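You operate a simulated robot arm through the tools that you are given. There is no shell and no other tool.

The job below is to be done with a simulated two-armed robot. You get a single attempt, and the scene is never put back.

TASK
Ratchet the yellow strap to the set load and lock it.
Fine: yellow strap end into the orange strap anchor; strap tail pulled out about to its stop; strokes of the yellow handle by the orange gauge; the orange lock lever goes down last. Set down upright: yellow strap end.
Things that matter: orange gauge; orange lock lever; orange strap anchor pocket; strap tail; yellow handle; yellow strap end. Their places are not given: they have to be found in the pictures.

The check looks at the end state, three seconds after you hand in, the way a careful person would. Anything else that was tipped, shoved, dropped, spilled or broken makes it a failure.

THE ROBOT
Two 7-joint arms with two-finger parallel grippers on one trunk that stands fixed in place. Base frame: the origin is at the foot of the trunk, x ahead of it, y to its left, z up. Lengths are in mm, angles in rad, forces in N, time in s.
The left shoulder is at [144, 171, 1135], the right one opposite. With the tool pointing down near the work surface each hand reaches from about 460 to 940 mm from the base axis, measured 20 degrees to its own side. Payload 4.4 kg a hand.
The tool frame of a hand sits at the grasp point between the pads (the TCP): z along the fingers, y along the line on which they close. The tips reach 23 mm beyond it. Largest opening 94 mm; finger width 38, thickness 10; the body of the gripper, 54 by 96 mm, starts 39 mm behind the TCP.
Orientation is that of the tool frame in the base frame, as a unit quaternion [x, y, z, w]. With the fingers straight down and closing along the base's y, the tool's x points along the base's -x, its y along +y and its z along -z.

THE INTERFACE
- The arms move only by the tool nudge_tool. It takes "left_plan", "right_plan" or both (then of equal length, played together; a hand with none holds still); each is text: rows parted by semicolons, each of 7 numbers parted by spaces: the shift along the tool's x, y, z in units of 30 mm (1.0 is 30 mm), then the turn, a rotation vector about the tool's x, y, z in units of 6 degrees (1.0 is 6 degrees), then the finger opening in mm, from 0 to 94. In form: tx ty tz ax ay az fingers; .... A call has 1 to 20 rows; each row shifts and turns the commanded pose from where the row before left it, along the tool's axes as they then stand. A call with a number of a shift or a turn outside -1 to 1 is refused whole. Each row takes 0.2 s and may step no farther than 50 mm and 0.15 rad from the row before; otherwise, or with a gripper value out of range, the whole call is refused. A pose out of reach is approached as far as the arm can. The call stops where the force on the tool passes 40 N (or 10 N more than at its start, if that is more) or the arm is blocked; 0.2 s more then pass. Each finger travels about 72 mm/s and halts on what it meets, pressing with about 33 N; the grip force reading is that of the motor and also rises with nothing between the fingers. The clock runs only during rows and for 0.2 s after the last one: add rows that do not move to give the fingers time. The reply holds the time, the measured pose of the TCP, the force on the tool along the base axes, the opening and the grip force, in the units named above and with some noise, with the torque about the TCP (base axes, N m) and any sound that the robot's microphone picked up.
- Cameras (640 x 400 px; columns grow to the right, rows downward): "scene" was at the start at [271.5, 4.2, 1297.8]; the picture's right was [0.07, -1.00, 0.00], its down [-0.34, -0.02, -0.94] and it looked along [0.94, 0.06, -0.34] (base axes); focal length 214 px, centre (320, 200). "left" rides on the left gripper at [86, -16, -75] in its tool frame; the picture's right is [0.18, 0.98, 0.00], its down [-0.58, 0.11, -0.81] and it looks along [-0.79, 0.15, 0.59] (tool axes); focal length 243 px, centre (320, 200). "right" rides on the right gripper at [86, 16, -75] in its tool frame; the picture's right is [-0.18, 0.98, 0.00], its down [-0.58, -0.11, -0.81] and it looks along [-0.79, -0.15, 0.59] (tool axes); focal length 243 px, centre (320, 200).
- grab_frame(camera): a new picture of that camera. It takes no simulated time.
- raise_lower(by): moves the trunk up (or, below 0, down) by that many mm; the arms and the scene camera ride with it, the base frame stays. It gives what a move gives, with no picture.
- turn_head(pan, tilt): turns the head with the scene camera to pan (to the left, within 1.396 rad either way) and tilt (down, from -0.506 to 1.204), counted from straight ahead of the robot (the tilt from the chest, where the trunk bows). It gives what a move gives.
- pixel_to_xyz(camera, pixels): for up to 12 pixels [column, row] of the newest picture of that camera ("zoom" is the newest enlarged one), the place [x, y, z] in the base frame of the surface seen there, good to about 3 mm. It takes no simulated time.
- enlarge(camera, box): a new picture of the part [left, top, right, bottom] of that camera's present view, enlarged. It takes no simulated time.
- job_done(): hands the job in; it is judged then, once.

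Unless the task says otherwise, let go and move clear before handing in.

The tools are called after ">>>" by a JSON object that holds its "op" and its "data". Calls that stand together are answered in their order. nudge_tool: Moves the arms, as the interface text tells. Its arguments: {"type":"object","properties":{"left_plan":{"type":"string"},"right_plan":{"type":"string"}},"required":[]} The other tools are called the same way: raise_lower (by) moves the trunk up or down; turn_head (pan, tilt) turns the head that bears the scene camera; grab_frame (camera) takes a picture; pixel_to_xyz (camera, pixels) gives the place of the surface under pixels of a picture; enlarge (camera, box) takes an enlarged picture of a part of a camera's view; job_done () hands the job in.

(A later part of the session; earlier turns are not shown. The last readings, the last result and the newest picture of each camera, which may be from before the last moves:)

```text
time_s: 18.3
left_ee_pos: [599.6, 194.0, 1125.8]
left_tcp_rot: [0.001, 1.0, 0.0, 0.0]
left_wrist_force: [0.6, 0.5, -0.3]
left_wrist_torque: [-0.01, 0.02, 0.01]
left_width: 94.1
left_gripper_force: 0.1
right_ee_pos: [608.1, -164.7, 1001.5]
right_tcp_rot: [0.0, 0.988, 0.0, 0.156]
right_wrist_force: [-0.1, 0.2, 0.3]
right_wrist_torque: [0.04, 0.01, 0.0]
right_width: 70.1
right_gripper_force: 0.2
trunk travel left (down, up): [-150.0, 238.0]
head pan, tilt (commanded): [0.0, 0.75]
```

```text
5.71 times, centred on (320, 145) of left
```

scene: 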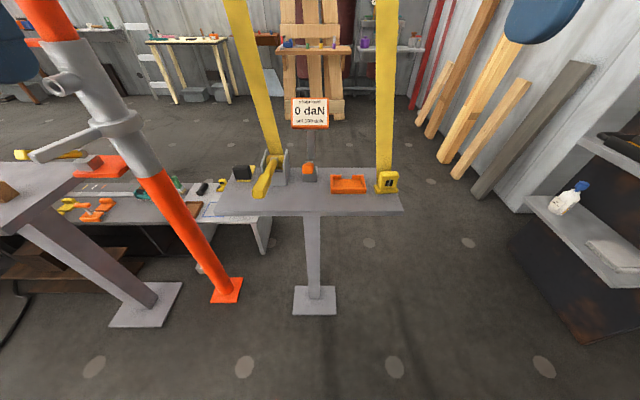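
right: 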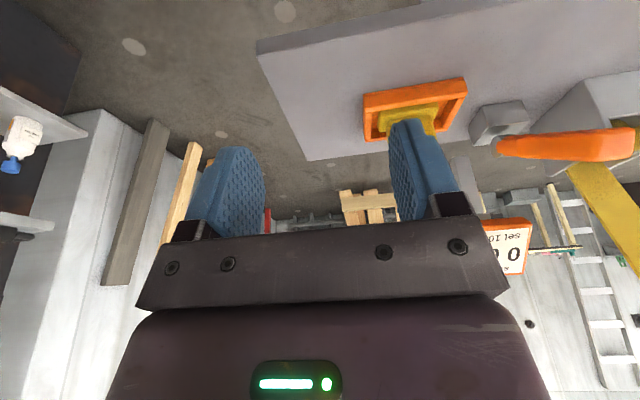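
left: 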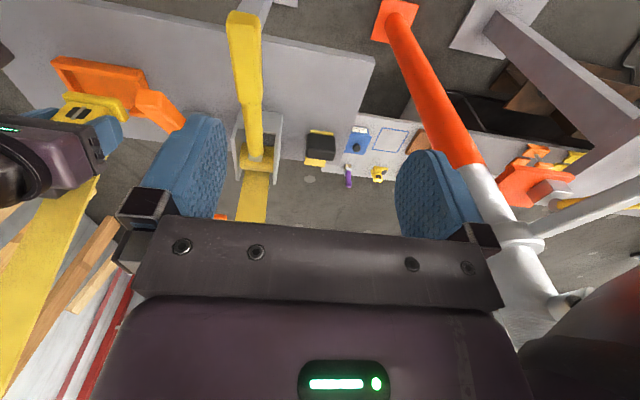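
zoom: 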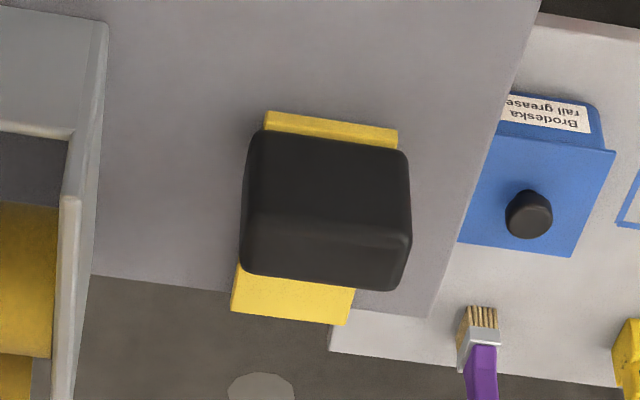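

>>> {"op": "pixel_to_xyz", "data": {"camera": "zoom", "pixels": [[270, 125], [395, 138], [255, 150], [400, 165], [330, 215], [250, 210], [405, 230], [250, 260], [395, 275], [240, 305], [340, 315], [320, 265]]}}

>>> {"op": "grab_frame", "data": {"camera": "scene"}}

```text
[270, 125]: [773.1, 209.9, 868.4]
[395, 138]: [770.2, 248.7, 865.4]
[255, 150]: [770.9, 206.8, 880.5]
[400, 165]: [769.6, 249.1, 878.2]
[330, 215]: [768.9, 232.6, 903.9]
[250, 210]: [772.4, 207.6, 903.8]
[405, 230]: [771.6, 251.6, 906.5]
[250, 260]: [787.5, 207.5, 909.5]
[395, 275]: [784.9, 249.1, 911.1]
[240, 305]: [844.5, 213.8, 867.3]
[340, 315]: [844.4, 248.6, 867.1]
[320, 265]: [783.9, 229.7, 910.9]
```

```text
taken
```

scene: 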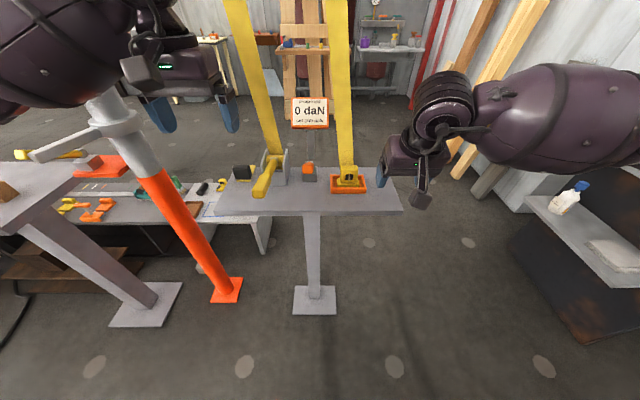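

Tail block: x 770–789, y 207–251, z 868–910, strip to x≈850. I'll tilt the left gripper 18° and move above it.

>>> {"op": "nudge_tool", "data": {"left_plan": "0 0 0 0 -1 0 74; 0 0 0 0 -1 0 74; 0 0 0 0 -1 0 74; -0.333 0.117 0.674 0 0 0 74; -0.333 0.117 0.674 0 0 0 74; -0.333 0.117 0.674 0 0 0 74; -0.333 0.117 0.674 0 0 0 74; -0.333 0.117 0.674 0 0 0 74; -0.333 0.117 0.674 0 0 0 74; -0.333 0.117 0.674 0 0 0 74; -0.333 0.117 0.674 0 0 0 74; -0.333 0.117 0.674 0 0 0 74; -0.333 0.117 0.674 0 0 0 74; 0 0 0 0 0 0 74"}}

>>> {"op": "grab_frame", "data": {"camera": "left"}}

>>> {"op": "grab_frame", "data": {"camera": "scene"}}

```text
time_s: 21.3
left_ee_pos: [756.1, 229.3, 961.8]
left_tcp_rot: [0.0, 0.988, 0.0, 0.156]
left_wrist_force: [0.1, -0.2, -0.4]
left_wrist_torque: [-0.01, 0.01, -0.02]
left_width: 74.1
left_gripper_force: 0.0
right_ee_pos: [609.8, -164.2, 1001.4]
right_tcp_rot: [0.0, 0.988, 0.001, 0.156]
right_wrist_force: [0.3, 0.2, 0.1]
right_wrist_torque: [-0.01, -0.01, 0.0]
right_width: 69.9
right_gripper_force: 0.1
trunk travel left (down, up): [-150.0, 238.0]
head pan, tilt (commanded): [0.0, 0.75]
```

```text
taken
```

left: 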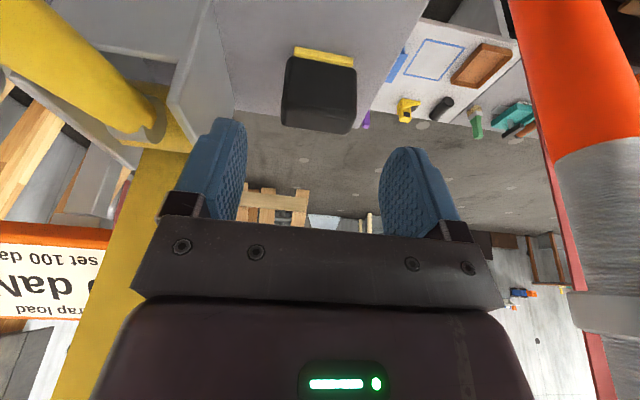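

```text
taken
```

scene: 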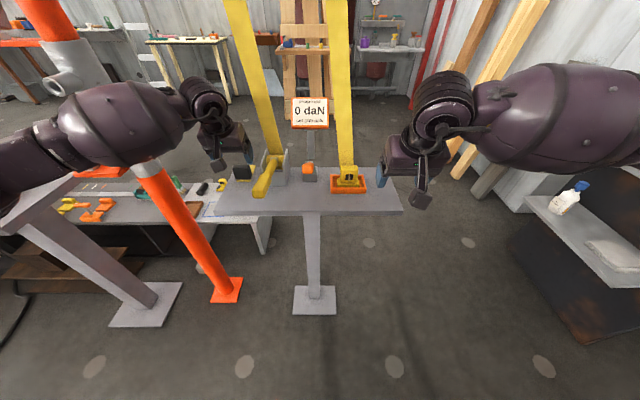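

Left hand is above the tail; the forearm passes before the orange post's side lever, so I'll check clearances by measuring forearm and post.

>>> {"op": "pixel_to_xyz", "data": {"camera": "scene", "pixels": [[110, 120], [60, 130], [20, 160], [150, 110], [130, 160], [40, 90], [75, 95], [150, 170], [100, 65], [60, 75]]}}

>>> {"op": "enlarge", "data": {"camera": "left", "box": [230, 30, 420, 180]}}

```text
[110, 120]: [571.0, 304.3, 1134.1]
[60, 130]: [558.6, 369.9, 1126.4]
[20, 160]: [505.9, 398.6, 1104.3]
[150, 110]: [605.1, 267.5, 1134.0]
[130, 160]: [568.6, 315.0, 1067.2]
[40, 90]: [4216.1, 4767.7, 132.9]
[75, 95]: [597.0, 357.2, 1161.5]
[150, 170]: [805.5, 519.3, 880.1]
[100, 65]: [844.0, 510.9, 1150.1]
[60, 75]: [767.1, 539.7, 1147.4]
```

```text
2.67 times, centred on (325, 105) of left
```

zoom: 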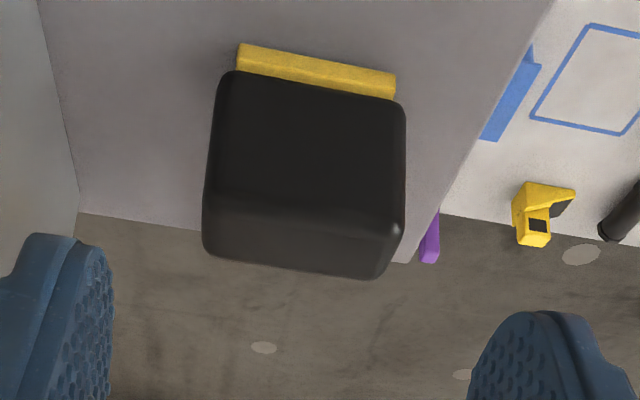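

Clear of the post. Descending to the tail grip at TCP ≈(779,229,897).

>>> {"op": "nudge_tool", "data": {"left_plan": "-0.012 0 0.458 0 0 0 74; -0.012 0 0.458 0 0 0 74; -0.012 0 0.458 0 0 0 74; -0.012 0 0.458 0 0 0 74; -0.012 0 0.458 0 0 0 74; 0 0 0 0 0 0 74"}}

>>> {"op": "grab_frame", "data": {"camera": "left"}}

```text
time_s: 22.7
left_ee_pos: [779.5, 229.6, 898.3]
left_tcp_rot: [0.001, 0.988, 0.0, 0.156]
left_wrist_force: [-0.3, -0.1, -0.4]
left_wrist_torque: [0.01, -0.01, -0.04]
left_width: 74.1
left_gripper_force: 0.1
right_ee_pos: [607.8, -164.5, 1000.0]
right_tcp_rot: [0.0, 0.988, 0.0, 0.157]
right_wrist_force: [-0.6, 0.0, 0.6]
right_wrist_torque: [0.0, 0.0, 0.0]
right_width: 69.9
right_gripper_force: 0.1
trunk travel left (down, up): [-150.0, 238.0]
head pan, tilt (commanded): [0.0, 0.75]
```

```text
taken
```

left: 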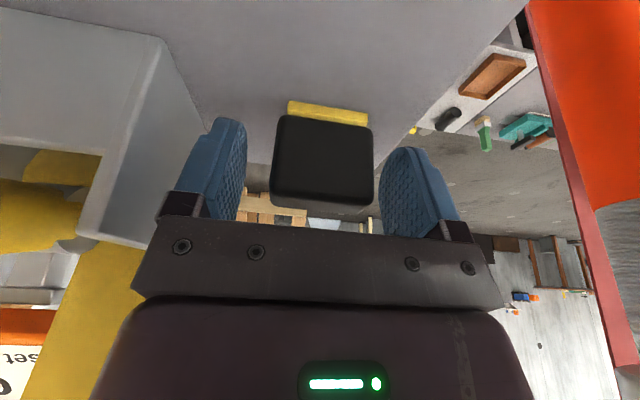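

The black grip is between the pads. Closing the left gripper.

>>> {"op": "nudge_tool", "data": {"left_plan": "0 0 0 0 0 0 60; 0 0 0 0 0 0 48; 0 0 0 0 0 0 36; 0 0 0 0 0 0 30; 0 0 0 0 0 0 30"}}

```text
time_s: 23.9
left_ee_pos: [779.9, 229.5, 899.3]
left_tcp_rot: [0.0, 0.988, 0.0, 0.157]
left_wrist_force: [0.0, 4.9, 0.7]
left_wrist_torque: [-0.01, 0.12, -0.08]
left_width: 47.6
left_gripper_force: 45.1
right_ee_pos: [608.5, -164.4, 1000.3]
right_tcp_rot: [0.001, 0.988, 0.0, 0.156]
right_wrist_force: [-0.7, -0.4, 0.0]
right_wrist_torque: [0.03, 0.0, -0.03]
right_width: 70.0
right_gripper_force: 0.0
trunk travel left (down, up): [-150.0, 238.0]
head pan, tilt (commanded): [0.0, 0.75]
```

Gripped (47.6 mm); 4.9 N sideways suggests the grip is 1 mm further left. I'll centre by 1 mm and pull gently toward the robot, reading the force.

>>> {"op": "nudge_tool", "data": {"left_plan": "0 0.033 0 0 0 0 30; 0.1585 0 -0.0515 0 0 0 30; 0.1585 0 -0.0515 0 0 0 30; 0 0 0 0 0 0 30"}}

>>> {"op": "enlarge", "data": {"camera": "scene", "box": [200, 80, 330, 216]}}

```text
time_s: 24.9
left_ee_pos: [769.6, 229.6, 898.3]
left_tcp_rot: [0.0, 0.988, 0.0, 0.157]
left_wrist_force: [0.0, -1.6, 2.1]
left_wrist_torque: [-0.18, 0.66, 0.3]
left_width: 47.9
left_gripper_force: 44.7
right_ee_pos: [608.5, -165.2, 1001.5]
right_tcp_rot: [0.0, 0.988, 0.0, 0.156]
right_wrist_force: [-1.3, -0.1, -0.3]
right_wrist_torque: [0.01, -0.01, 0.02]
right_width: 70.1
right_gripper_force: 0.1
trunk travel left (down, up): [-150.0, 238.0]
head pan, tilt (commanded): [0.0, 0.75]
```

```text
2.94 times, centred on (265, 148) of scene
```

zoom: 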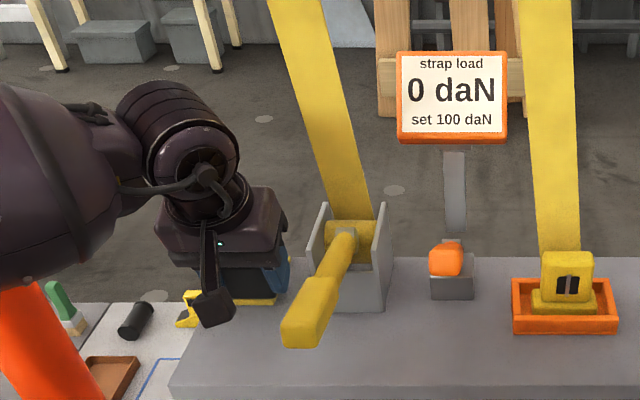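

It moved 10 mm with almost no force. I'll check with the left camera that the block itself came along.

>>> {"op": "grab_frame", "data": {"camera": "left"}}

>>> {"op": "pixel_to_xyz", "data": {"camera": "left", "pixels": [[320, 150], [325, 110], [325, 130], [290, 110], [360, 118]]}}

```text
taken
```

left: 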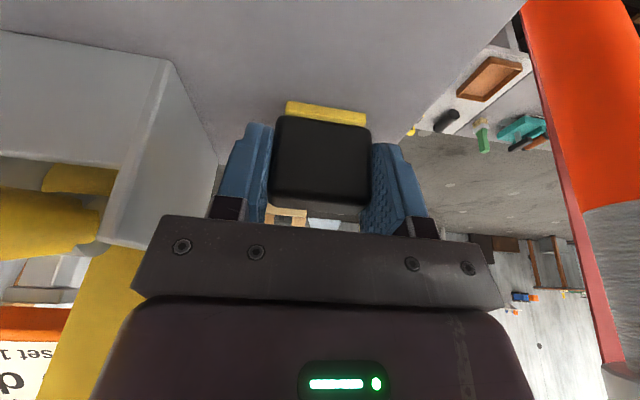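

```text
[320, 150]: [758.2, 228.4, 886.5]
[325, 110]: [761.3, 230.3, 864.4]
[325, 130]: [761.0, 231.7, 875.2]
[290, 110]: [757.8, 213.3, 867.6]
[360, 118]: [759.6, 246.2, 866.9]
```

The block front moved from x≈770 to ≈760, so the tail pulls toward the robot. Continuing in 5 mm rows.

>>> {"op": "nudge_tool", "data": {"left_plan": "0.1585 0 -0.0515 0 0 0 30; 0.1585 0 -0.0515 0 0 0 30; 0.1585 0 -0.0515 0 0 0 30; 0.1585 0 -0.0515 0 0 0 30; 0.1585 0 -0.0515 0 0 0 30; 0.1585 0 -0.0515 0 0 0 30"}}

>>> {"op": "enlarge", "data": {"camera": "scene", "box": [200, 80, 330, 216]}}

```text
time_s: 26.3
left_ee_pos: [740.1, 229.6, 898.1]
left_tcp_rot: [0.001, 0.988, 0.001, 0.156]
left_wrist_force: [0.2, -9.5, -2.7]
left_wrist_torque: [-0.52, -1.1, 0.01]
left_width: 47.5
left_gripper_force: 45.1
right_ee_pos: [608.7, -165.4, 999.7]
right_tcp_rot: [0.0, 0.988, 0.0, 0.155]
right_wrist_force: [-0.4, -0.8, 0.1]
right_wrist_torque: [0.0, -0.01, 0.01]
right_width: 69.9
right_gripper_force: 0.0
trunk travel left (down, up): [-150.0, 238.0]
head pan, tilt (commanded): [0.0, 0.75]
```

```text
2.94 times, centred on (265, 148) of scene
```

zoom: 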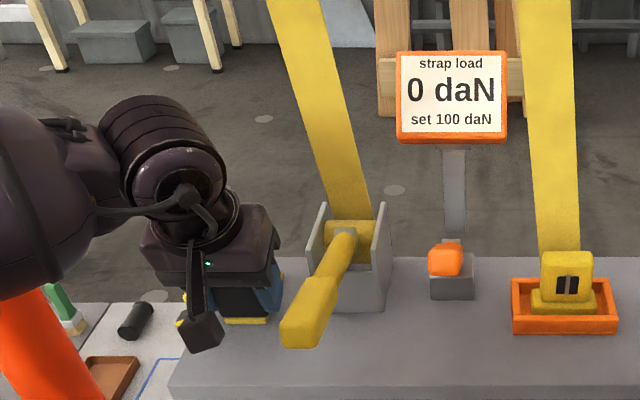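

A sideways pull of -9.5 N shows the slide runs slightly toward -y. I'll correct y by ~2 mm and keep pulling along about -3°.

>>> {"op": "nudge_tool", "data": {"left_plan": "0 -0.06 0 0 0 0 30; 0.1585 -0.009 -0.0515 0 0 0 30; 0.1585 -0.009 -0.0515 0 0 0 30; 0.1585 -0.009 -0.0515 0 0 0 30; 0.1585 -0.009 -0.0515 0 0 0 30"}}

```text
time_s: 27.5
left_ee_pos: [719.0, 230.2, 898.8]
left_tcp_rot: [-0.001, 0.988, 0.001, 0.156]
left_wrist_force: [0.2, 11.5, 3.8]
left_wrist_torque: [0.16, 0.63, -0.36]
left_width: 47.6
left_gripper_force: 44.6
right_ee_pos: [608.4, -164.8, 1000.2]
right_tcp_rot: [0.0, 0.988, 0.0, 0.156]
right_wrist_force: [0.0, -0.3, -0.5]
right_wrist_torque: [-0.04, 0.02, -0.03]
right_width: 70.3
right_gripper_force: 0.0
trunk travel left (down, up): [-150.0, 238.0]
head pan, tilt (commanded): [0.0, 0.75]
```

Now +11.5 N, so the slide is straight along x; I'll undo 1.6 mm of y and continue.

>>> {"op": "nudge_tool", "data": {"left_plan": "0 0.053 0 0 0 0 30; 0.1585 0 -0.0515 0 0 0 30; 0.1585 0 -0.0515 0 0 0 30; 0.1585 0 -0.0515 0 0 0 30; 0.1585 0 -0.0515 0 0 0 30"}}

>>> {"op": "enlarge", "data": {"camera": "scene", "box": [200, 80, 330, 216]}}

>>> {"op": "grab_frame", "data": {"camera": "left"}}

```text
time_s: 28.7
left_ee_pos: [703.9, 229.2, 897.5]
left_tcp_rot: [0.0, 0.987, -0.001, 0.158]
left_wrist_force: [30.1, -3.4, 5.8]
left_wrist_torque: [0.13, -0.41, 0.0]
left_width: 48.0
left_gripper_force: 45.1
right_ee_pos: [610.7, -165.1, 999.8]
right_tcp_rot: [0.0, 0.988, -0.001, 0.156]
right_wrist_force: [-0.4, 1.1, 0.1]
right_wrist_torque: [0.0, 0.01, -0.03]
right_width: 69.9
right_gripper_force: 0.0
trunk travel left (down, up): [-150.0, 238.0]
head pan, tilt (commanded): [0.0, 0.75]
```

```text
2.94 times, centred on (265, 148) of scene
```

zoom: 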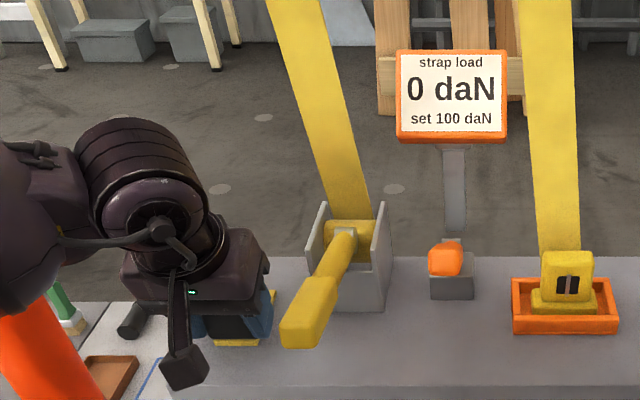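

```text
taken
```

left: 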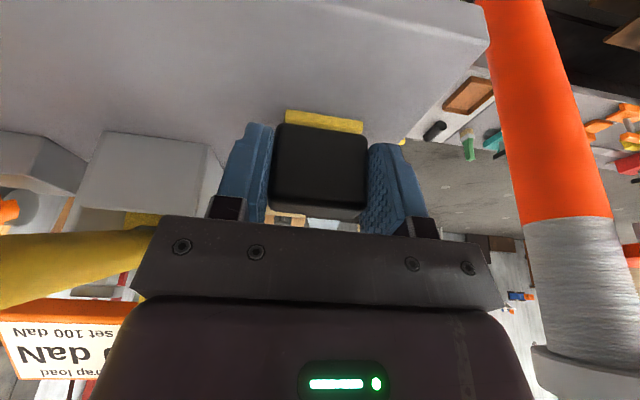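

30 N at x≈704 means the stop is reached (≈75 mm of travel). I'll ease off the pull by 4 mm and release, then check it stays.

>>> {"op": "nudge_tool", "data": {"left_plan": "-0.12 0 0.039 0 0 0 30; 0 0 0 0 0 0 30; 0 0 0 0 0 0 50; 0 0 0 0 0 0 60; 0 0 0 0 0 0 74; 0 0 0 0 0 0 74"}}

>>> {"op": "grab_frame", "data": {"camera": "left"}}

>>> {"op": "pixel_to_xyz", "data": {"camera": "left", "pixels": [[320, 150], [325, 118], [325, 135], [290, 118], [360, 125]]}}

```text
time_s: 30.1
left_ee_pos: [703.7, 230.5, 897.3]
left_tcp_rot: [-0.002, 0.988, 0.0, 0.156]
left_wrist_force: [0.2, 0.4, 0.1]
left_wrist_torque: [-0.04, 0.01, 0.03]
left_width: 74.1
left_gripper_force: 0.0
right_ee_pos: [609.7, -165.8, 1000.2]
right_tcp_rot: [0.0, 0.988, 0.001, 0.157]
right_wrist_force: [1.4, 0.3, 0.1]
right_wrist_torque: [0.03, 0.02, 0.01]
right_width: 70.3
right_gripper_force: 0.1
trunk travel left (down, up): [-150.0, 238.0]
head pan, tilt (commanded): [0.0, 0.75]
```

```text
taken
```

left: 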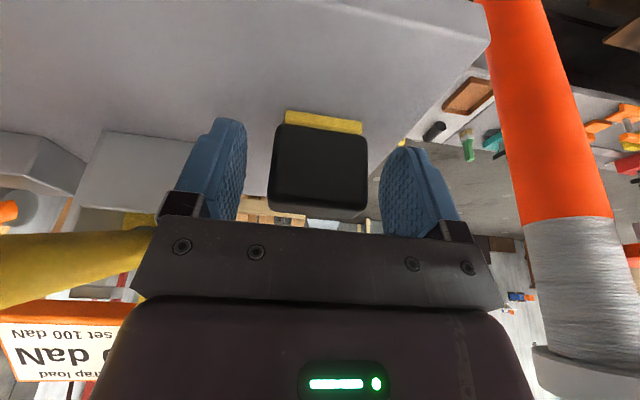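

```text
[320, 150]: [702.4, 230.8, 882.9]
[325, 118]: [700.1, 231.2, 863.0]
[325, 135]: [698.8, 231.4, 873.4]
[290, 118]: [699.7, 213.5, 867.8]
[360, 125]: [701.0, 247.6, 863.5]
```

The tail stayed at its stop (block front x≈700, 70 mm out). Retracting the left hand upward, then I'll study the handle.

>>> {"op": "nudge_tool", "data": {"left_plan": "0 0 -0.4 0 0 0 74; 0 0 -0.7 0 0 0 74; 0 0 -0.7 0 0 0 74; 0 0 -0.7 0 0 0 74; 0.4 0.3 -0.7 0 0 0 74; 0.6 0.3 -0.7 0 0 0 74; 0.6 0 -0.6 0 0 0 74; 0.6 0 -0.4 0 0 0 74"}}

>>> {"op": "grab_frame", "data": {"camera": "left"}}

>>> {"op": "enlarge", "data": {"camera": "scene", "box": [200, 80, 330, 216]}}

```text
time_s: 31.9
left_ee_pos: [595.2, 246.9, 1017.4]
left_tcp_rot: [0.0, 0.988, 0.001, 0.156]
left_wrist_force: [0.5, -0.4, 0.0]
left_wrist_torque: [0.0, -0.02, 0.02]
left_width: 74.1
left_gripper_force: 0.0
right_ee_pos: [608.9, -164.5, 999.9]
right_tcp_rot: [0.0, 0.988, 0.001, 0.156]
right_wrist_force: [-0.2, 0.3, -0.3]
right_wrist_torque: [0.02, 0.03, -0.01]
right_width: 70.0
right_gripper_force: 0.2
trunk travel left (down, up): [-150.0, 238.0]
head pan, tilt (commanded): [0.0, 0.75]
```

```text
taken
```

left: 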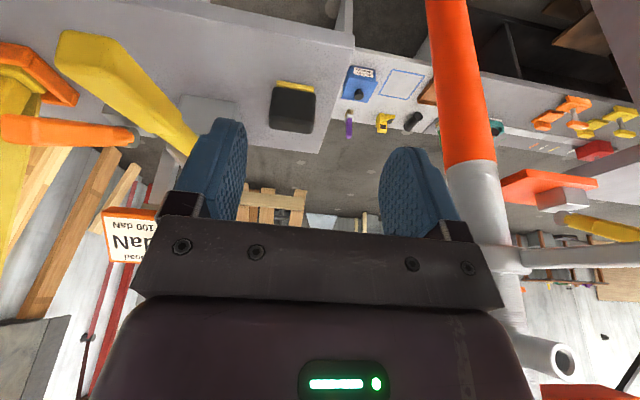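

```text
2.94 times, centred on (265, 148) of scene
```

zoom: 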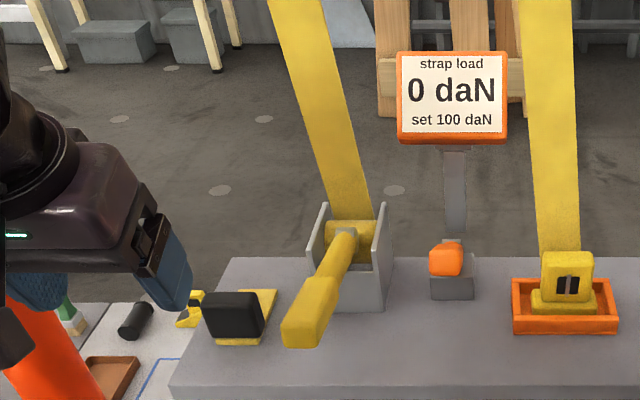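

Now measuring the handle and the spool from both views.

>>> {"op": "pixel_to_xyz", "data": {"camera": "left", "pixels": [[70, 45], [85, 35], [110, 50], [60, 60], [100, 75], [130, 80], [140, 105], [160, 105], [175, 130], [185, 145], [120, 60], [80, 75]]}}

>>> {"op": "pixel_to_xyz", "data": {"camera": "zoom", "pixels": [[302, 330], [288, 325], [318, 335], [310, 295], [325, 300], [300, 315], [335, 260], [345, 240], [365, 230], [333, 230], [352, 228], [365, 250]]}}

>>> {"op": "enlarge", "data": {"camera": "left", "box": [40, 10, 260, 160]}}

```text
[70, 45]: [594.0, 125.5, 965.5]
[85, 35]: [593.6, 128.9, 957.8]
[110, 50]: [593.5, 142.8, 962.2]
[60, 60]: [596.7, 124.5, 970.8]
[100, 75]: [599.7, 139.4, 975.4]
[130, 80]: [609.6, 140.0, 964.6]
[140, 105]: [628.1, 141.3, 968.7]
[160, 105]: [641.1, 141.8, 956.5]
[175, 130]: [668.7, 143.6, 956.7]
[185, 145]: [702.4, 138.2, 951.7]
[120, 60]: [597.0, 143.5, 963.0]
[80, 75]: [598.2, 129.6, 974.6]
```

```text
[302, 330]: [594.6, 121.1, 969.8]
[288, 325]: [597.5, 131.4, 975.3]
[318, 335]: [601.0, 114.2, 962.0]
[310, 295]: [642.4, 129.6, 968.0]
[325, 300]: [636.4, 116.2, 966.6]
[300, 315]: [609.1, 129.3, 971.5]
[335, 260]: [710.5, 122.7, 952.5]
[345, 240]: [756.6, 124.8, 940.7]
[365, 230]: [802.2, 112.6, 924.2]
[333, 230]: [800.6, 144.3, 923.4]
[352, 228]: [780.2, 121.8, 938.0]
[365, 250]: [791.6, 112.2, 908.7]
```

```text
2.67 times, centred on (150, 85) of left
```

zoom: 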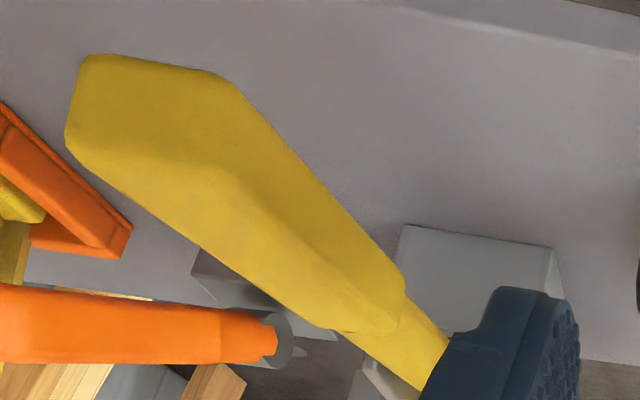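

Handle grip: x≈594–690, y≈112–143, tip centre z≈964, pivot ≈(808,127,908) behind. I'll tilt the left gripper to 36° and move behind/above the handle tip with a 62 mm opening.

>>> {"op": "nudge_tool", "data": {"left_plan": "0 0 0 0 -1 0 62; 0 0 0 0 -1 0 62; 0 0 0 0 -1 0 62; 0.085 -0.664 -0.062 0 0 0 62; 0.085 -0.664 -0.062 0 0 0 62; 0.085 -0.664 -0.062 0 0 0 62; 0.085 -0.664 -0.062 0 0 0 62; 0.085 -0.664 -0.062 0 0 0 62; 0.085 -0.664 -0.062 0 0 0 62; 0 0 0 0 0 0 62"}}

>>> {"op": "grab_frame", "data": {"camera": "left"}}

>>> {"op": "grab_frame", "data": {"camera": "scene"}}

```text
time_s: 34.1
left_ee_pos: [575.5, 127.2, 1017.0]
left_tcp_rot: [0.0, 0.951, 0.0, 0.309]
left_wrist_force: [0.6, 0.5, -0.4]
left_wrist_torque: [0.02, 0.0, 0.02]
left_width: 61.8
left_gripper_force: 0.0
right_ee_pos: [608.2, -164.6, 999.3]
right_tcp_rot: [-0.001, 0.988, 0.0, 0.156]
right_wrist_force: [-0.1, -0.5, -0.6]
right_wrist_torque: [-0.05, 0.0, 0.01]
right_width: 70.1
right_gripper_force: 0.0
trunk travel left (down, up): [-150.0, 238.0]
head pan, tilt (commanded): [0.0, 0.75]
```

```text
taken
```

left: 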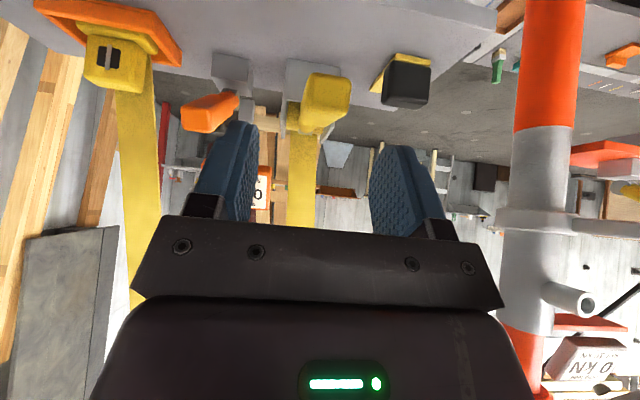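

```text
taken
```

scene: 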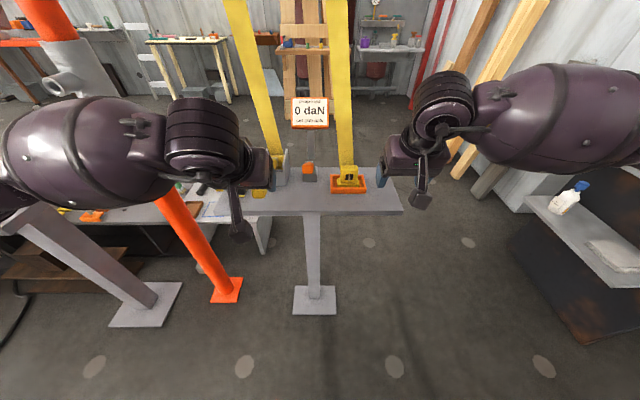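

Handle tip lies straight ahead between the fingers (left picture ≈(325,100)). Advancing 70 mm along the tool axis.

>>> {"op": "nudge_tool", "data": {"left_plan": "0 0 0.47 0 0 0 62; 0 0 0.47 0 0 0 62; 0 0 0.47 0 0 0 62; 0 0 0.47 0 0 0 62; 0 0 0.47 0 0 0 62; 0 0 0 0 0 0 62"}}

>>> {"op": "grab_frame", "data": {"camera": "left"}}

>>> {"op": "enlarge", "data": {"camera": "scene", "box": [200, 80, 330, 216]}}

```text
time_s: 35.5
left_ee_pos: [619.3, 127.8, 961.5]
left_tcp_rot: [0.0, 0.951, 0.0, 0.309]
left_wrist_force: [0.0, 0.1, 0.0]
left_wrist_torque: [0.02, -0.02, 0.01]
left_width: 62.1
left_gripper_force: 0.1
right_ee_pos: [609.5, -165.5, 1000.9]
right_tcp_rot: [0.001, 0.988, 0.0, 0.157]
right_wrist_force: [-0.5, -1.1, 0.2]
right_wrist_torque: [-0.03, -0.01, -0.03]
right_width: 69.9
right_gripper_force: 0.1
trunk travel left (down, up): [-150.0, 238.0]
head pan, tilt (commanded): [0.0, 0.75]
```

```text
taken
```

left: 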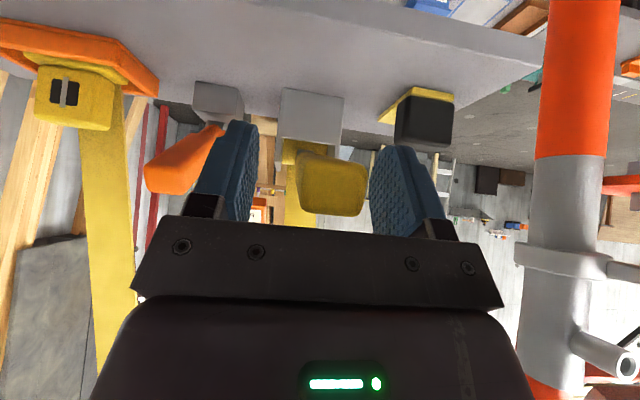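

```text
2.94 times, centred on (265, 148) of scene
```

zoom: 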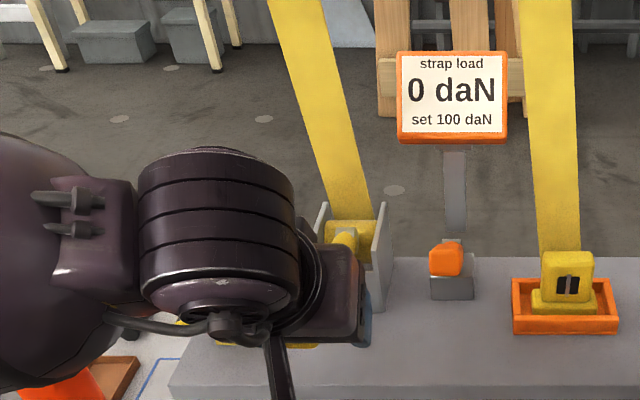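

The handle tip is between the pads at left picture (332,185). Shifting 1 mm left and closing on it.

>>> {"op": "nudge_tool", "data": {"left_plan": "0 0.035 0 0 0 0 50; 0 0 0 0 0 0 38; 0 0 0 0 0 0 28; 0 0 0 0 0 0 20; 0 0 0 0 0 0 20"}}

```text
time_s: 36.7
left_ee_pos: [618.5, 129.7, 961.4]
left_tcp_rot: [0.0, 0.951, -0.001, 0.309]
left_wrist_force: [-1.4, 7.4, 0.3]
left_wrist_torque: [0.08, 0.04, -0.42]
left_width: 25.8
left_gripper_force: 45.1
right_ee_pos: [609.3, -164.0, 1000.6]
right_tcp_rot: [0.0, 0.988, 0.0, 0.156]
right_wrist_force: [0.1, -0.5, -1.2]
right_wrist_torque: [-0.02, 0.02, 0.02]
right_width: 70.0
right_gripper_force: 0.1
trunk travel left (down, up): [-150.0, 238.0]
head pan, tilt (commanded): [0.0, 0.75]
```

Gripped the handle at 25.8 mm. I'll raise it along an arc around the estimated pivot, first ~12° as a test.

>>> {"op": "nudge_tool", "data": {"left_plan": "0 0.033 0 0 0 0 20; -0.369 0 -0.271 0 0 0 20; -0.387 0 -0.245 0 0 0 20; -0.404 0 -0.217 0 0 0 20; 0 0 0 0 0 0 20"}}

>>> {"op": "grab_frame", "data": {"camera": "left"}}

>>> {"op": "enlarge", "data": {"camera": "scene", "box": [200, 80, 330, 216]}}

```text
time_s: 37.3
left_ee_pos: [618.8, 129.4, 962.3]
left_tcp_rot: [0.001, 0.956, 0.001, 0.293]
left_wrist_force: [7.0, -4.9, -22.9]
left_wrist_torque: [-0.71, 0.41, 0.26]
left_width: 25.9
left_gripper_force: 45.2
right_ee_pos: [611.1, -165.2, 997.9]
right_tcp_rot: [0.001, 0.988, 0.0, 0.153]
right_wrist_force: [-0.3, -1.2, 0.3]
right_wrist_torque: [-0.01, 0.01, 0.01]
right_width: 70.4
right_gripper_force: 0.2
trunk travel left (down, up): [-150.0, 238.0]
head pan, tilt (commanded): [0.0, 0.75]
stopped in row 3 (left hand): the force on the tool passed its limit at 49 N (the readings are from after the stop); the commanded pose is now the measured one
```

```text
taken
```

left: 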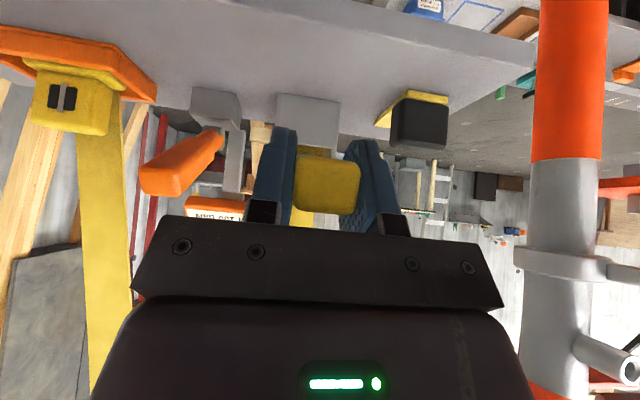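

```text
2.94 times, centred on (265, 148) of scene
```

zoom: 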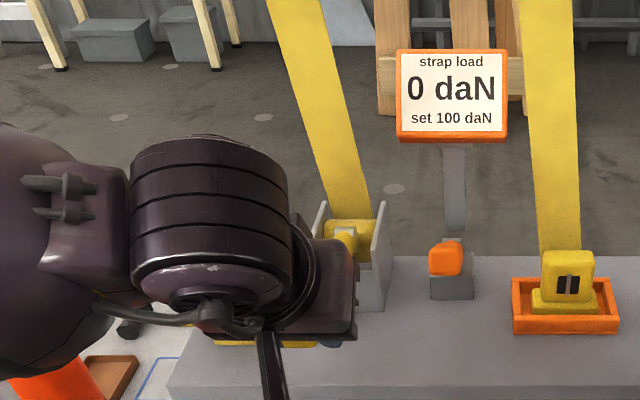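

Upward is blocked: force reached 49 N and the handle did not move, gauge still 0. I'll try a small downward stroke instead.

>>> {"op": "nudge_tool", "data": {"left_plan": "0 0 0 0 0 0 20; 0.175 0 0.148 0 0 0 20; 0.175 0 0.148 0 0 0 20; 0 0 0 0 0 0 20"}}

>>> {"op": "enlarge", "data": {"camera": "scene", "box": [200, 80, 330, 216]}}

```text
time_s: 38.3
left_ee_pos: [617.1, 130.5, 957.8]
left_tcp_rot: [0.0, 0.953, 0.0, 0.304]
left_wrist_force: [25.6, 3.6, 5.6]
left_wrist_torque: [-0.5, -1.73, -0.75]
left_width: 25.6
left_gripper_force: 45.6
right_ee_pos: [611.1, -165.0, 1000.9]
right_tcp_rot: [0.0, 0.988, 0.0, 0.157]
right_wrist_force: [-0.5, 0.3, 0.0]
right_wrist_torque: [-0.01, 0.01, -0.01]
right_width: 70.2
right_gripper_force: 0.1
trunk travel left (down, up): [-150.0, 238.0]
head pan, tilt (commanded): [0.0, 0.75]
```

```text
2.94 times, centred on (265, 148) of scene
```

zoom: 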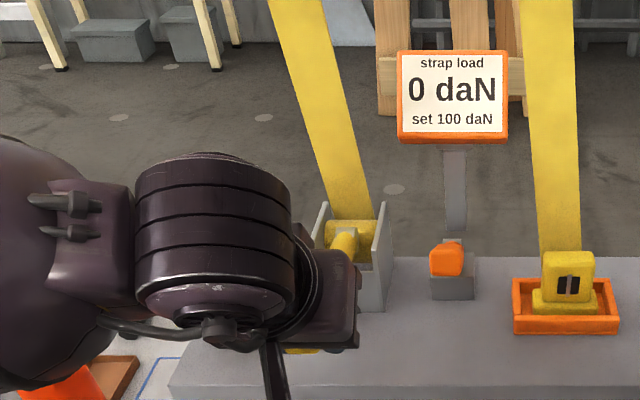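

Now the main resistance is along +x (25.6 N) while z is light. I'll hold for a moment and look again at where the handle is.

>>> {"op": "nudge_tool", "data": {"left_plan": "0 0 0 0 0 0 20; 0 0 0 0 0 0 20"}}

>>> {"op": "grab_frame", "data": {"camera": "left"}}

>>> {"op": "pixel_to_xyz", "data": {"camera": "left", "pixels": [[330, 165], [330, 185], [330, 200], [300, 185], [355, 190]]}}

```text
time_s: 38.9
left_ee_pos: [615.9, 130.7, 954.2]
left_tcp_rot: [0.001, 0.954, 0.001, 0.299]
left_wrist_force: [24.8, 3.7, 4.6]
left_wrist_torque: [-0.19, -1.48, 0.18]
left_width: 25.9
left_gripper_force: 45.1
right_ee_pos: [609.9, -164.9, 999.6]
right_tcp_rot: [0.001, 0.988, 0.0, 0.155]
right_wrist_force: [-0.6, 0.6, 0.0]
right_wrist_torque: [-0.02, -0.02, 0.02]
right_width: 69.8
right_gripper_force: 0.2
trunk travel left (down, up): [-150.0, 238.0]
head pan, tilt (commanded): [0.0, 0.75]
```

```text
taken
```

left: 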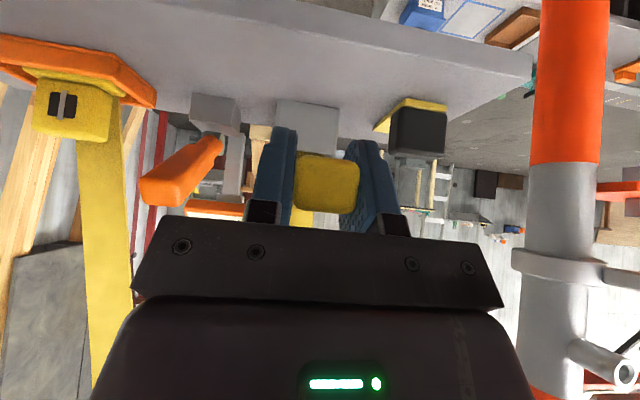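

```text
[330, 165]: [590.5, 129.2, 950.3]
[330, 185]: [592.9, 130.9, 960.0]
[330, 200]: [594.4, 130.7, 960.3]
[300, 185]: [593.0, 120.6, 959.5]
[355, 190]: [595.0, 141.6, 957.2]
```

The handle is creeping slowly downward, so it looks strongly damped rather than blocked. I'll re-centre 4 mm in x and test upward slowly (2 mm per row).

>>> {"op": "nudge_tool", "data": {"left_plan": "-0.11 0 0.075 0 0 0 20; 0 0 0 0 0 0 20; -0.0486 0 -0.0457 0 0 0 20; -0.0486 0 -0.0457 0 0 0 20; -0.0486 0 -0.0457 0 0 0 20; -0.0486 0 -0.0457 0 0 0 20; -0.0486 0 -0.0457 0 0 0 20; -0.0486 0 -0.0457 0 0 0 20; -0.0486 0 -0.0457 0 0 0 20; -0.0486 0 -0.0457 0 0 0 20"}}

>>> {"op": "enlarge", "data": {"camera": "scene", "box": [200, 80, 330, 216]}}

```text
time_s: 40.8
left_ee_pos: [617.5, 130.2, 961.7]
left_tcp_rot: [0.001, 0.956, 0.003, 0.293]
left_wrist_force: [-2.2, -0.3, -16.8]
left_wrist_torque: [-0.2, -1.14, 1.12]
left_width: 25.7
left_gripper_force: 44.7
right_ee_pos: [609.9, -163.8, 1000.0]
right_tcp_rot: [0.0, 0.988, 0.0, 0.157]
right_wrist_force: [-0.3, 0.6, -0.8]
right_wrist_torque: [0.02, 0.01, 0.01]
right_width: 70.0
right_gripper_force: 0.1
trunk travel left (down, up): [-150.0, 238.0]
head pan, tilt (commanded): [0.0, 0.75]
stopped in row 9 (left hand): the force on the tool passed its limit at 42 N (the readings are from after the stop); the commanded pose is now the measured one
```

```text
2.94 times, centred on (265, 148) of scene
```

zoom: 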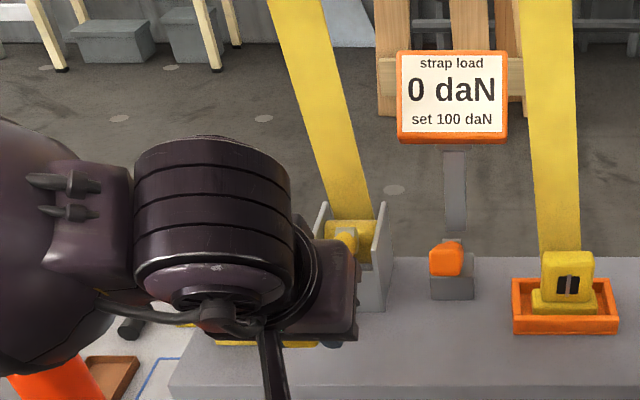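

Upward hits a hard stop at z≈962 again, so the rest position is the top; the working stroke is downward. Moving down slowly, 3 mm per row.

>>> {"op": "nudge_tool", "data": {"left_plan": "0 0 0 0 0 0 20; 0.0735 0 0.067 0 0 0 20; 0.0735 0 0.067 0 0 0 20; 0.0735 0 0.067 0 0 0 20; 0.0735 0 0.067 0 0 0 20; 0 0 0 0 0 0 20"}}

```text
time_s: 42.2
left_ee_pos: [615.8, 130.3, 954.2]
left_tcp_rot: [0.002, 0.955, 0.002, 0.297]
left_wrist_force: [8.9, 6.2, 10.5]
left_wrist_torque: [0.28, -1.75, 1.59]
left_width: 25.8
left_gripper_force: 44.9
right_ee_pos: [608.6, -164.8, 1001.0]
right_tcp_rot: [0.0, 0.988, 0.0, 0.156]
right_wrist_force: [0.0, -0.2, 0.3]
right_wrist_torque: [0.01, 0.02, -0.03]
right_width: 69.7
right_gripper_force: 0.2
trunk travel left (down, up): [-150.0, 238.0]
head pan, tilt (commanded): [0.0, 0.75]
```

It follows down (z 954) with ~10 N. Continuing.

>>> {"op": "nudge_tool", "data": {"left_plan": "0.0735 0 0.067 0 0 0 20; 0.0735 0 0.067 0 0 0 20; 0.0735 0 0.067 0 0 0 20; 0.0735 0 0.067 0 0 0 20; 0.0735 0 0.067 0 0 0 20; 0 0 0 0 0 0 20"}}

>>> {"op": "enlarge", "data": {"camera": "scene", "box": [200, 80, 330, 216]}}

```text
time_s: 43.6
left_ee_pos: [613.5, 130.0, 937.8]
left_tcp_rot: [0.001, 0.955, 0.001, 0.296]
left_wrist_force: [29.9, 2.4, 7.9]
left_wrist_torque: [0.11, -1.42, 1.46]
left_width: 25.6
left_gripper_force: 45.0
right_ee_pos: [610.0, -164.1, 999.9]
right_tcp_rot: [0.0, 0.988, 0.0, 0.154]
right_wrist_force: [0.8, -0.1, 0.3]
right_wrist_torque: [-0.01, -0.02, 0.0]
right_width: 69.7
right_gripper_force: 0.0
trunk travel left (down, up): [-150.0, 238.0]
head pan, tilt (commanded): [0.0, 0.75]
```

```text
2.94 times, centred on (265, 148) of scene
```

zoom: 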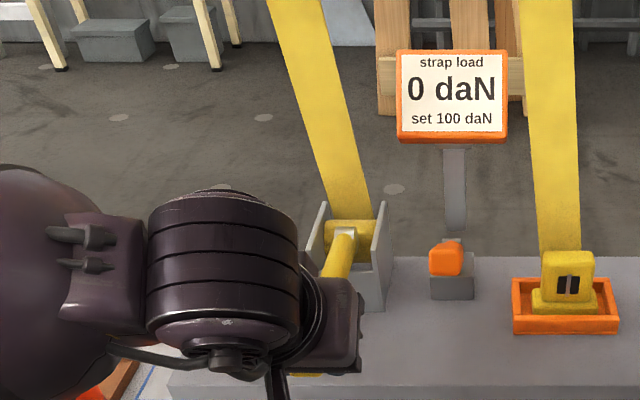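

The handle follows but I'm pulling 4 mm too far toward the robot (x force 30 N). Let me check the table's front edge position relative to the fingers before going lower.

>>> {"op": "pixel_to_xyz", "data": {"camera": "zoom", "pixels": [[450, 365], [450, 372], [450, 380], [450, 386], [400, 384], [550, 360], [550, 385]]}}

>>> {"op": "grab_frame", "data": {"camera": "left"}}

>>> {"op": "grab_frame", "data": {"camera": "right"}}

```text
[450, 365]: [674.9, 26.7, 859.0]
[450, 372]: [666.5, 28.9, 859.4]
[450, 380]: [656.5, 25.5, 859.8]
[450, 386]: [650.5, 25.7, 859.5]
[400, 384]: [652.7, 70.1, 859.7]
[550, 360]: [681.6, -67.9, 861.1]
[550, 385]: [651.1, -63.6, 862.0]
```

```text
taken
```

left: 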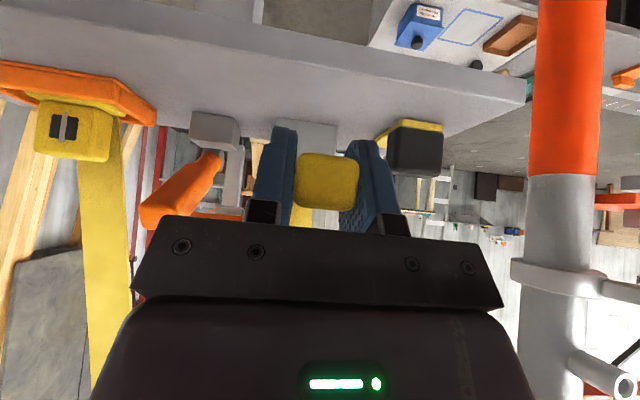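

```text
taken
```

right: 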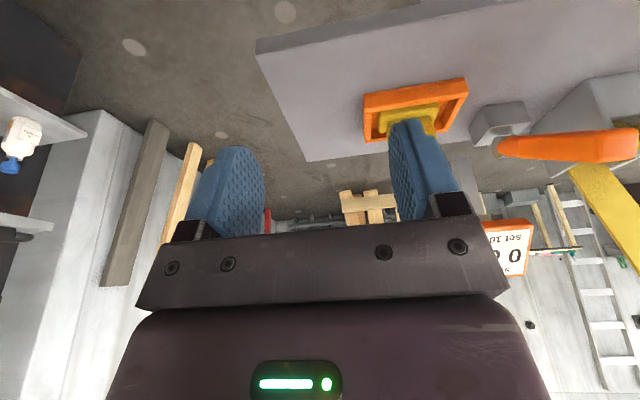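

Table front edge is at x≈648, fingers stay before it. Correcting +4 mm in x and continuing down.

>>> {"op": "nudge_tool", "data": {"left_plan": "-0.11 0 0.075 0 0 0 20; 0.0615 0 0.079 0 0 0 20; 0.0615 0 0.079 0 0 0 20; 0.0615 0 0.079 0 0 0 20; 0.0615 0 0.079 0 0 0 20; 0.0615 0 0.079 0 0 0 20; 0 0 0 0 0 0 20"}}

>>> {"op": "enlarge", "data": {"camera": "scene", "box": [200, 80, 330, 216]}}

```text
time_s: 45.2
left_ee_pos: [614.2, 130.5, 924.6]
left_tcp_rot: [0.003, 0.955, 0.001, 0.296]
left_wrist_force: [-14.0, 8.8, 10.6]
left_wrist_torque: [0.18, -1.56, 1.55]
left_width: 25.7
left_gripper_force: 44.8
right_ee_pos: [607.2, -164.9, 1001.5]
right_tcp_rot: [-0.001, 0.987, 0.001, 0.158]
right_wrist_force: [0.9, 0.9, 0.2]
right_wrist_torque: [-0.03, 0.04, 0.05]
right_width: 70.3
right_gripper_force: 0.0
trunk travel left (down, up): [-150.0, 238.0]
head pan, tilt (commanded): [0.0, 0.75]
```

```text
2.94 times, centred on (265, 148) of scene
```

zoom: 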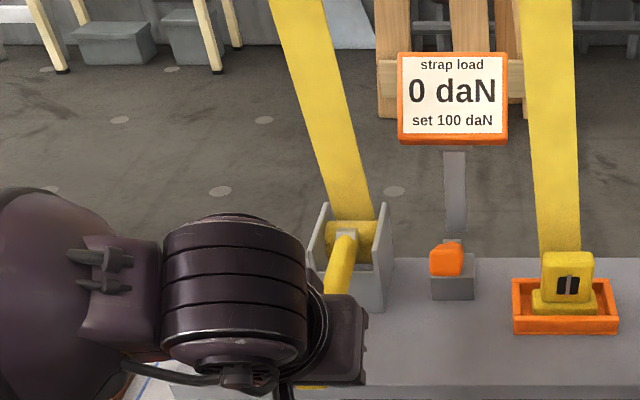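

Going down smoothly (z≈925); slight over-correction in x. Continuing down another ~20 mm.

>>> {"op": "nudge_tool", "data": {"left_plan": "0.0415 -0.02 -0.028 0 0 0 20; 0.056 0 0.083 0 0 0 20; 0.056 0 0.083 0 0 0 20; 0.056 0 0.083 0 0 0 20; 0.056 0 0.083 0 0 0 20; 0.056 0 0.083 0 0 0 20; 0.056 0 0.083 0 0 0 20; 0 0 0 0 0 0 20"}}

>>> {"op": "enlarge", "data": {"camera": "scene", "box": [200, 80, 330, 216]}}

```text
time_s: 46.8
left_ee_pos: [614.3, 130.9, 911.1]
left_tcp_rot: [0.0, 0.953, 0.002, 0.302]
left_wrist_force: [-15.3, 11.2, 26.0]
left_wrist_torque: [-0.16, 0.69, 1.09]
left_width: 25.4
left_gripper_force: 44.7
right_ee_pos: [606.1, -163.8, 1000.8]
right_tcp_rot: [0.0, 0.988, 0.0, 0.157]
right_wrist_force: [-0.4, 0.3, 0.6]
right_wrist_torque: [0.01, 0.01, 0.0]
right_width: 69.8
right_gripper_force: 0.0
trunk travel left (down, up): [-150.0, 238.0]
head pan, tilt (commanded): [0.0, 0.75]
stopped in row 7 (left hand): the force on the tool passed its limit at 43 N (the readings are from after the stop); the commanded pose is now the measured one
```

```text
2.94 times, centred on (265, 148) of scene
```

zoom: 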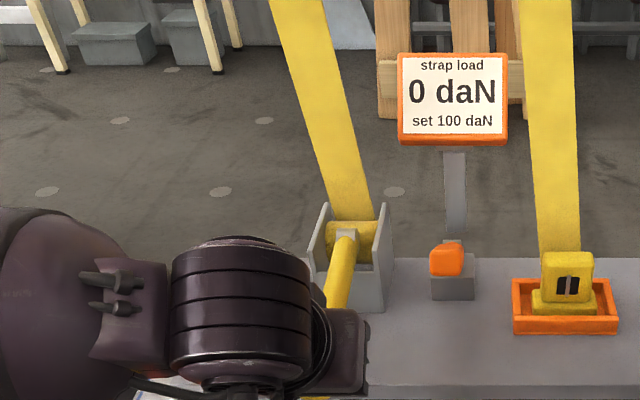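

Stopped at z≈911 with 43 N, gauge still 0. I'll look at what limits it.

>>> {"op": "grab_frame", "data": {"camera": "left"}}

>>> {"op": "grab_frame", "data": {"camera": "scene"}}

```text
taken
```

left: 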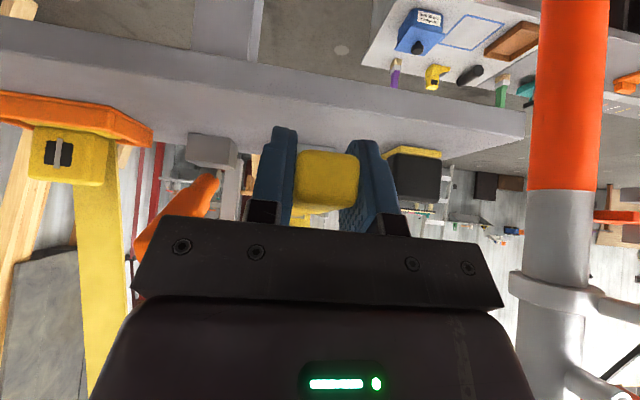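

```text
taken
```

scene: 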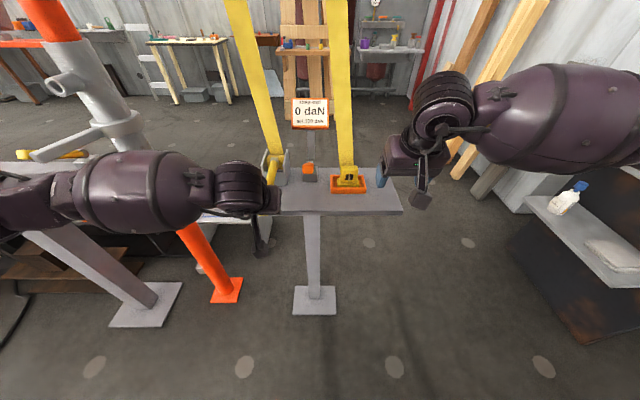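

Nothing else touches. I'll correct x by -2 mm (Fx was -15 N) and try a few more small steps down to see if it's a true stop.

>>> {"op": "nudge_tool", "data": {"left_plan": "0.055 0 -0.037 0 0 0 20; 0 0 0 0 0 0 20; 0.037 0 0.055 0 0 0 20; 0.037 0 0.055 0 0 0 20; 0.037 0 0.055 0 0 0 20; 0 0 0 0 0 0 20"}}

>>> {"op": "enlarge", "data": {"camera": "scene", "box": [200, 80, 330, 216]}}

```text
time_s: 47.7
left_ee_pos: [614.6, 129.0, 912.6]
left_tcp_rot: [0.0, 0.953, 0.001, 0.304]
left_wrist_force: [-14.0, 11.6, 25.4]
left_wrist_torque: [-0.13, 1.1, 0.11]
left_width: 25.7
left_gripper_force: 45.1
right_ee_pos: [606.4, -164.0, 1001.5]
right_tcp_rot: [-0.001, 0.988, 0.001, 0.156]
right_wrist_force: [0.6, -0.7, -0.8]
right_wrist_torque: [0.02, -0.04, 0.02]
right_width: 70.1
right_gripper_force: 0.1
trunk travel left (down, up): [-150.0, 238.0]
head pan, tilt (commanded): [0.0, 0.75]
stopped in row 4 (left hand): the force on the tool passed its limit at 43 N (the readings are from after the stop); the commanded pose is now the measured one
```

```text
2.94 times, centred on (265, 148) of scene
```

zoom: 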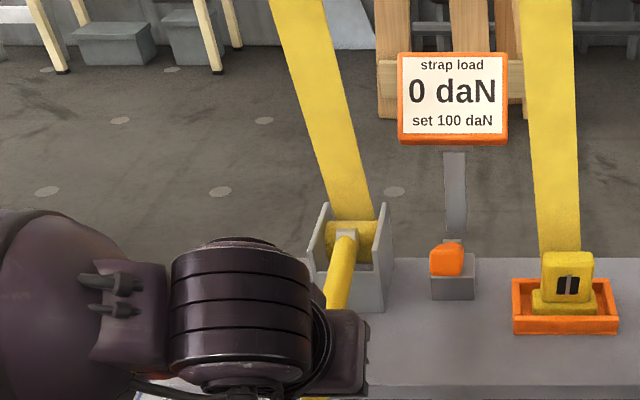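

Lower limit confirmed at z≈912 (about 50 mm of stroke); gauge still 0. Perhaps the stroke counts on the return — raising back up slowly.

>>> {"op": "nudge_tool", "data": {"left_plan": "0 0 0 0 0 0 20; -0.080 0 -0.1067 0 0 0 20; -0.080 0 -0.1067 0 0 0 20; -0.080 0 -0.1067 0 0 0 20; -0.080 0 -0.1067 0 0 0 20; -0.080 0 -0.1067 0 0 0 20; -0.080 0 -0.1067 0 0 0 20; 0 0 0 0 0 0 20"}}

>>> {"op": "enlarge", "data": {"camera": "scene", "box": [200, 80, 330, 216]}}

```text
time_s: 49.5
left_ee_pos: [615.8, 129.8, 932.1]
left_tcp_rot: [0.0, 0.954, 0.002, 0.301]
left_wrist_force: [-20.3, 8.8, -7.2]
left_wrist_torque: [-0.22, 1.6, 1.08]
left_width: 25.9
left_gripper_force: 44.6
right_ee_pos: [608.0, -163.8, 1000.9]
right_tcp_rot: [-0.001, 0.988, -0.001, 0.157]
right_wrist_force: [1.3, -0.2, -0.4]
right_wrist_torque: [-0.01, 0.0, -0.01]
right_width: 70.1
right_gripper_force: 0.0
trunk travel left (down, up): [-150.0, 238.0]
head pan, tilt (commanded): [0.0, 0.75]
```

```text
2.94 times, centred on (265, 148) of scene
```

zoom: 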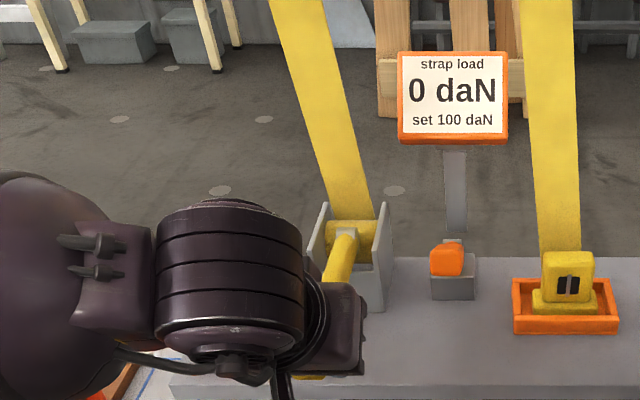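

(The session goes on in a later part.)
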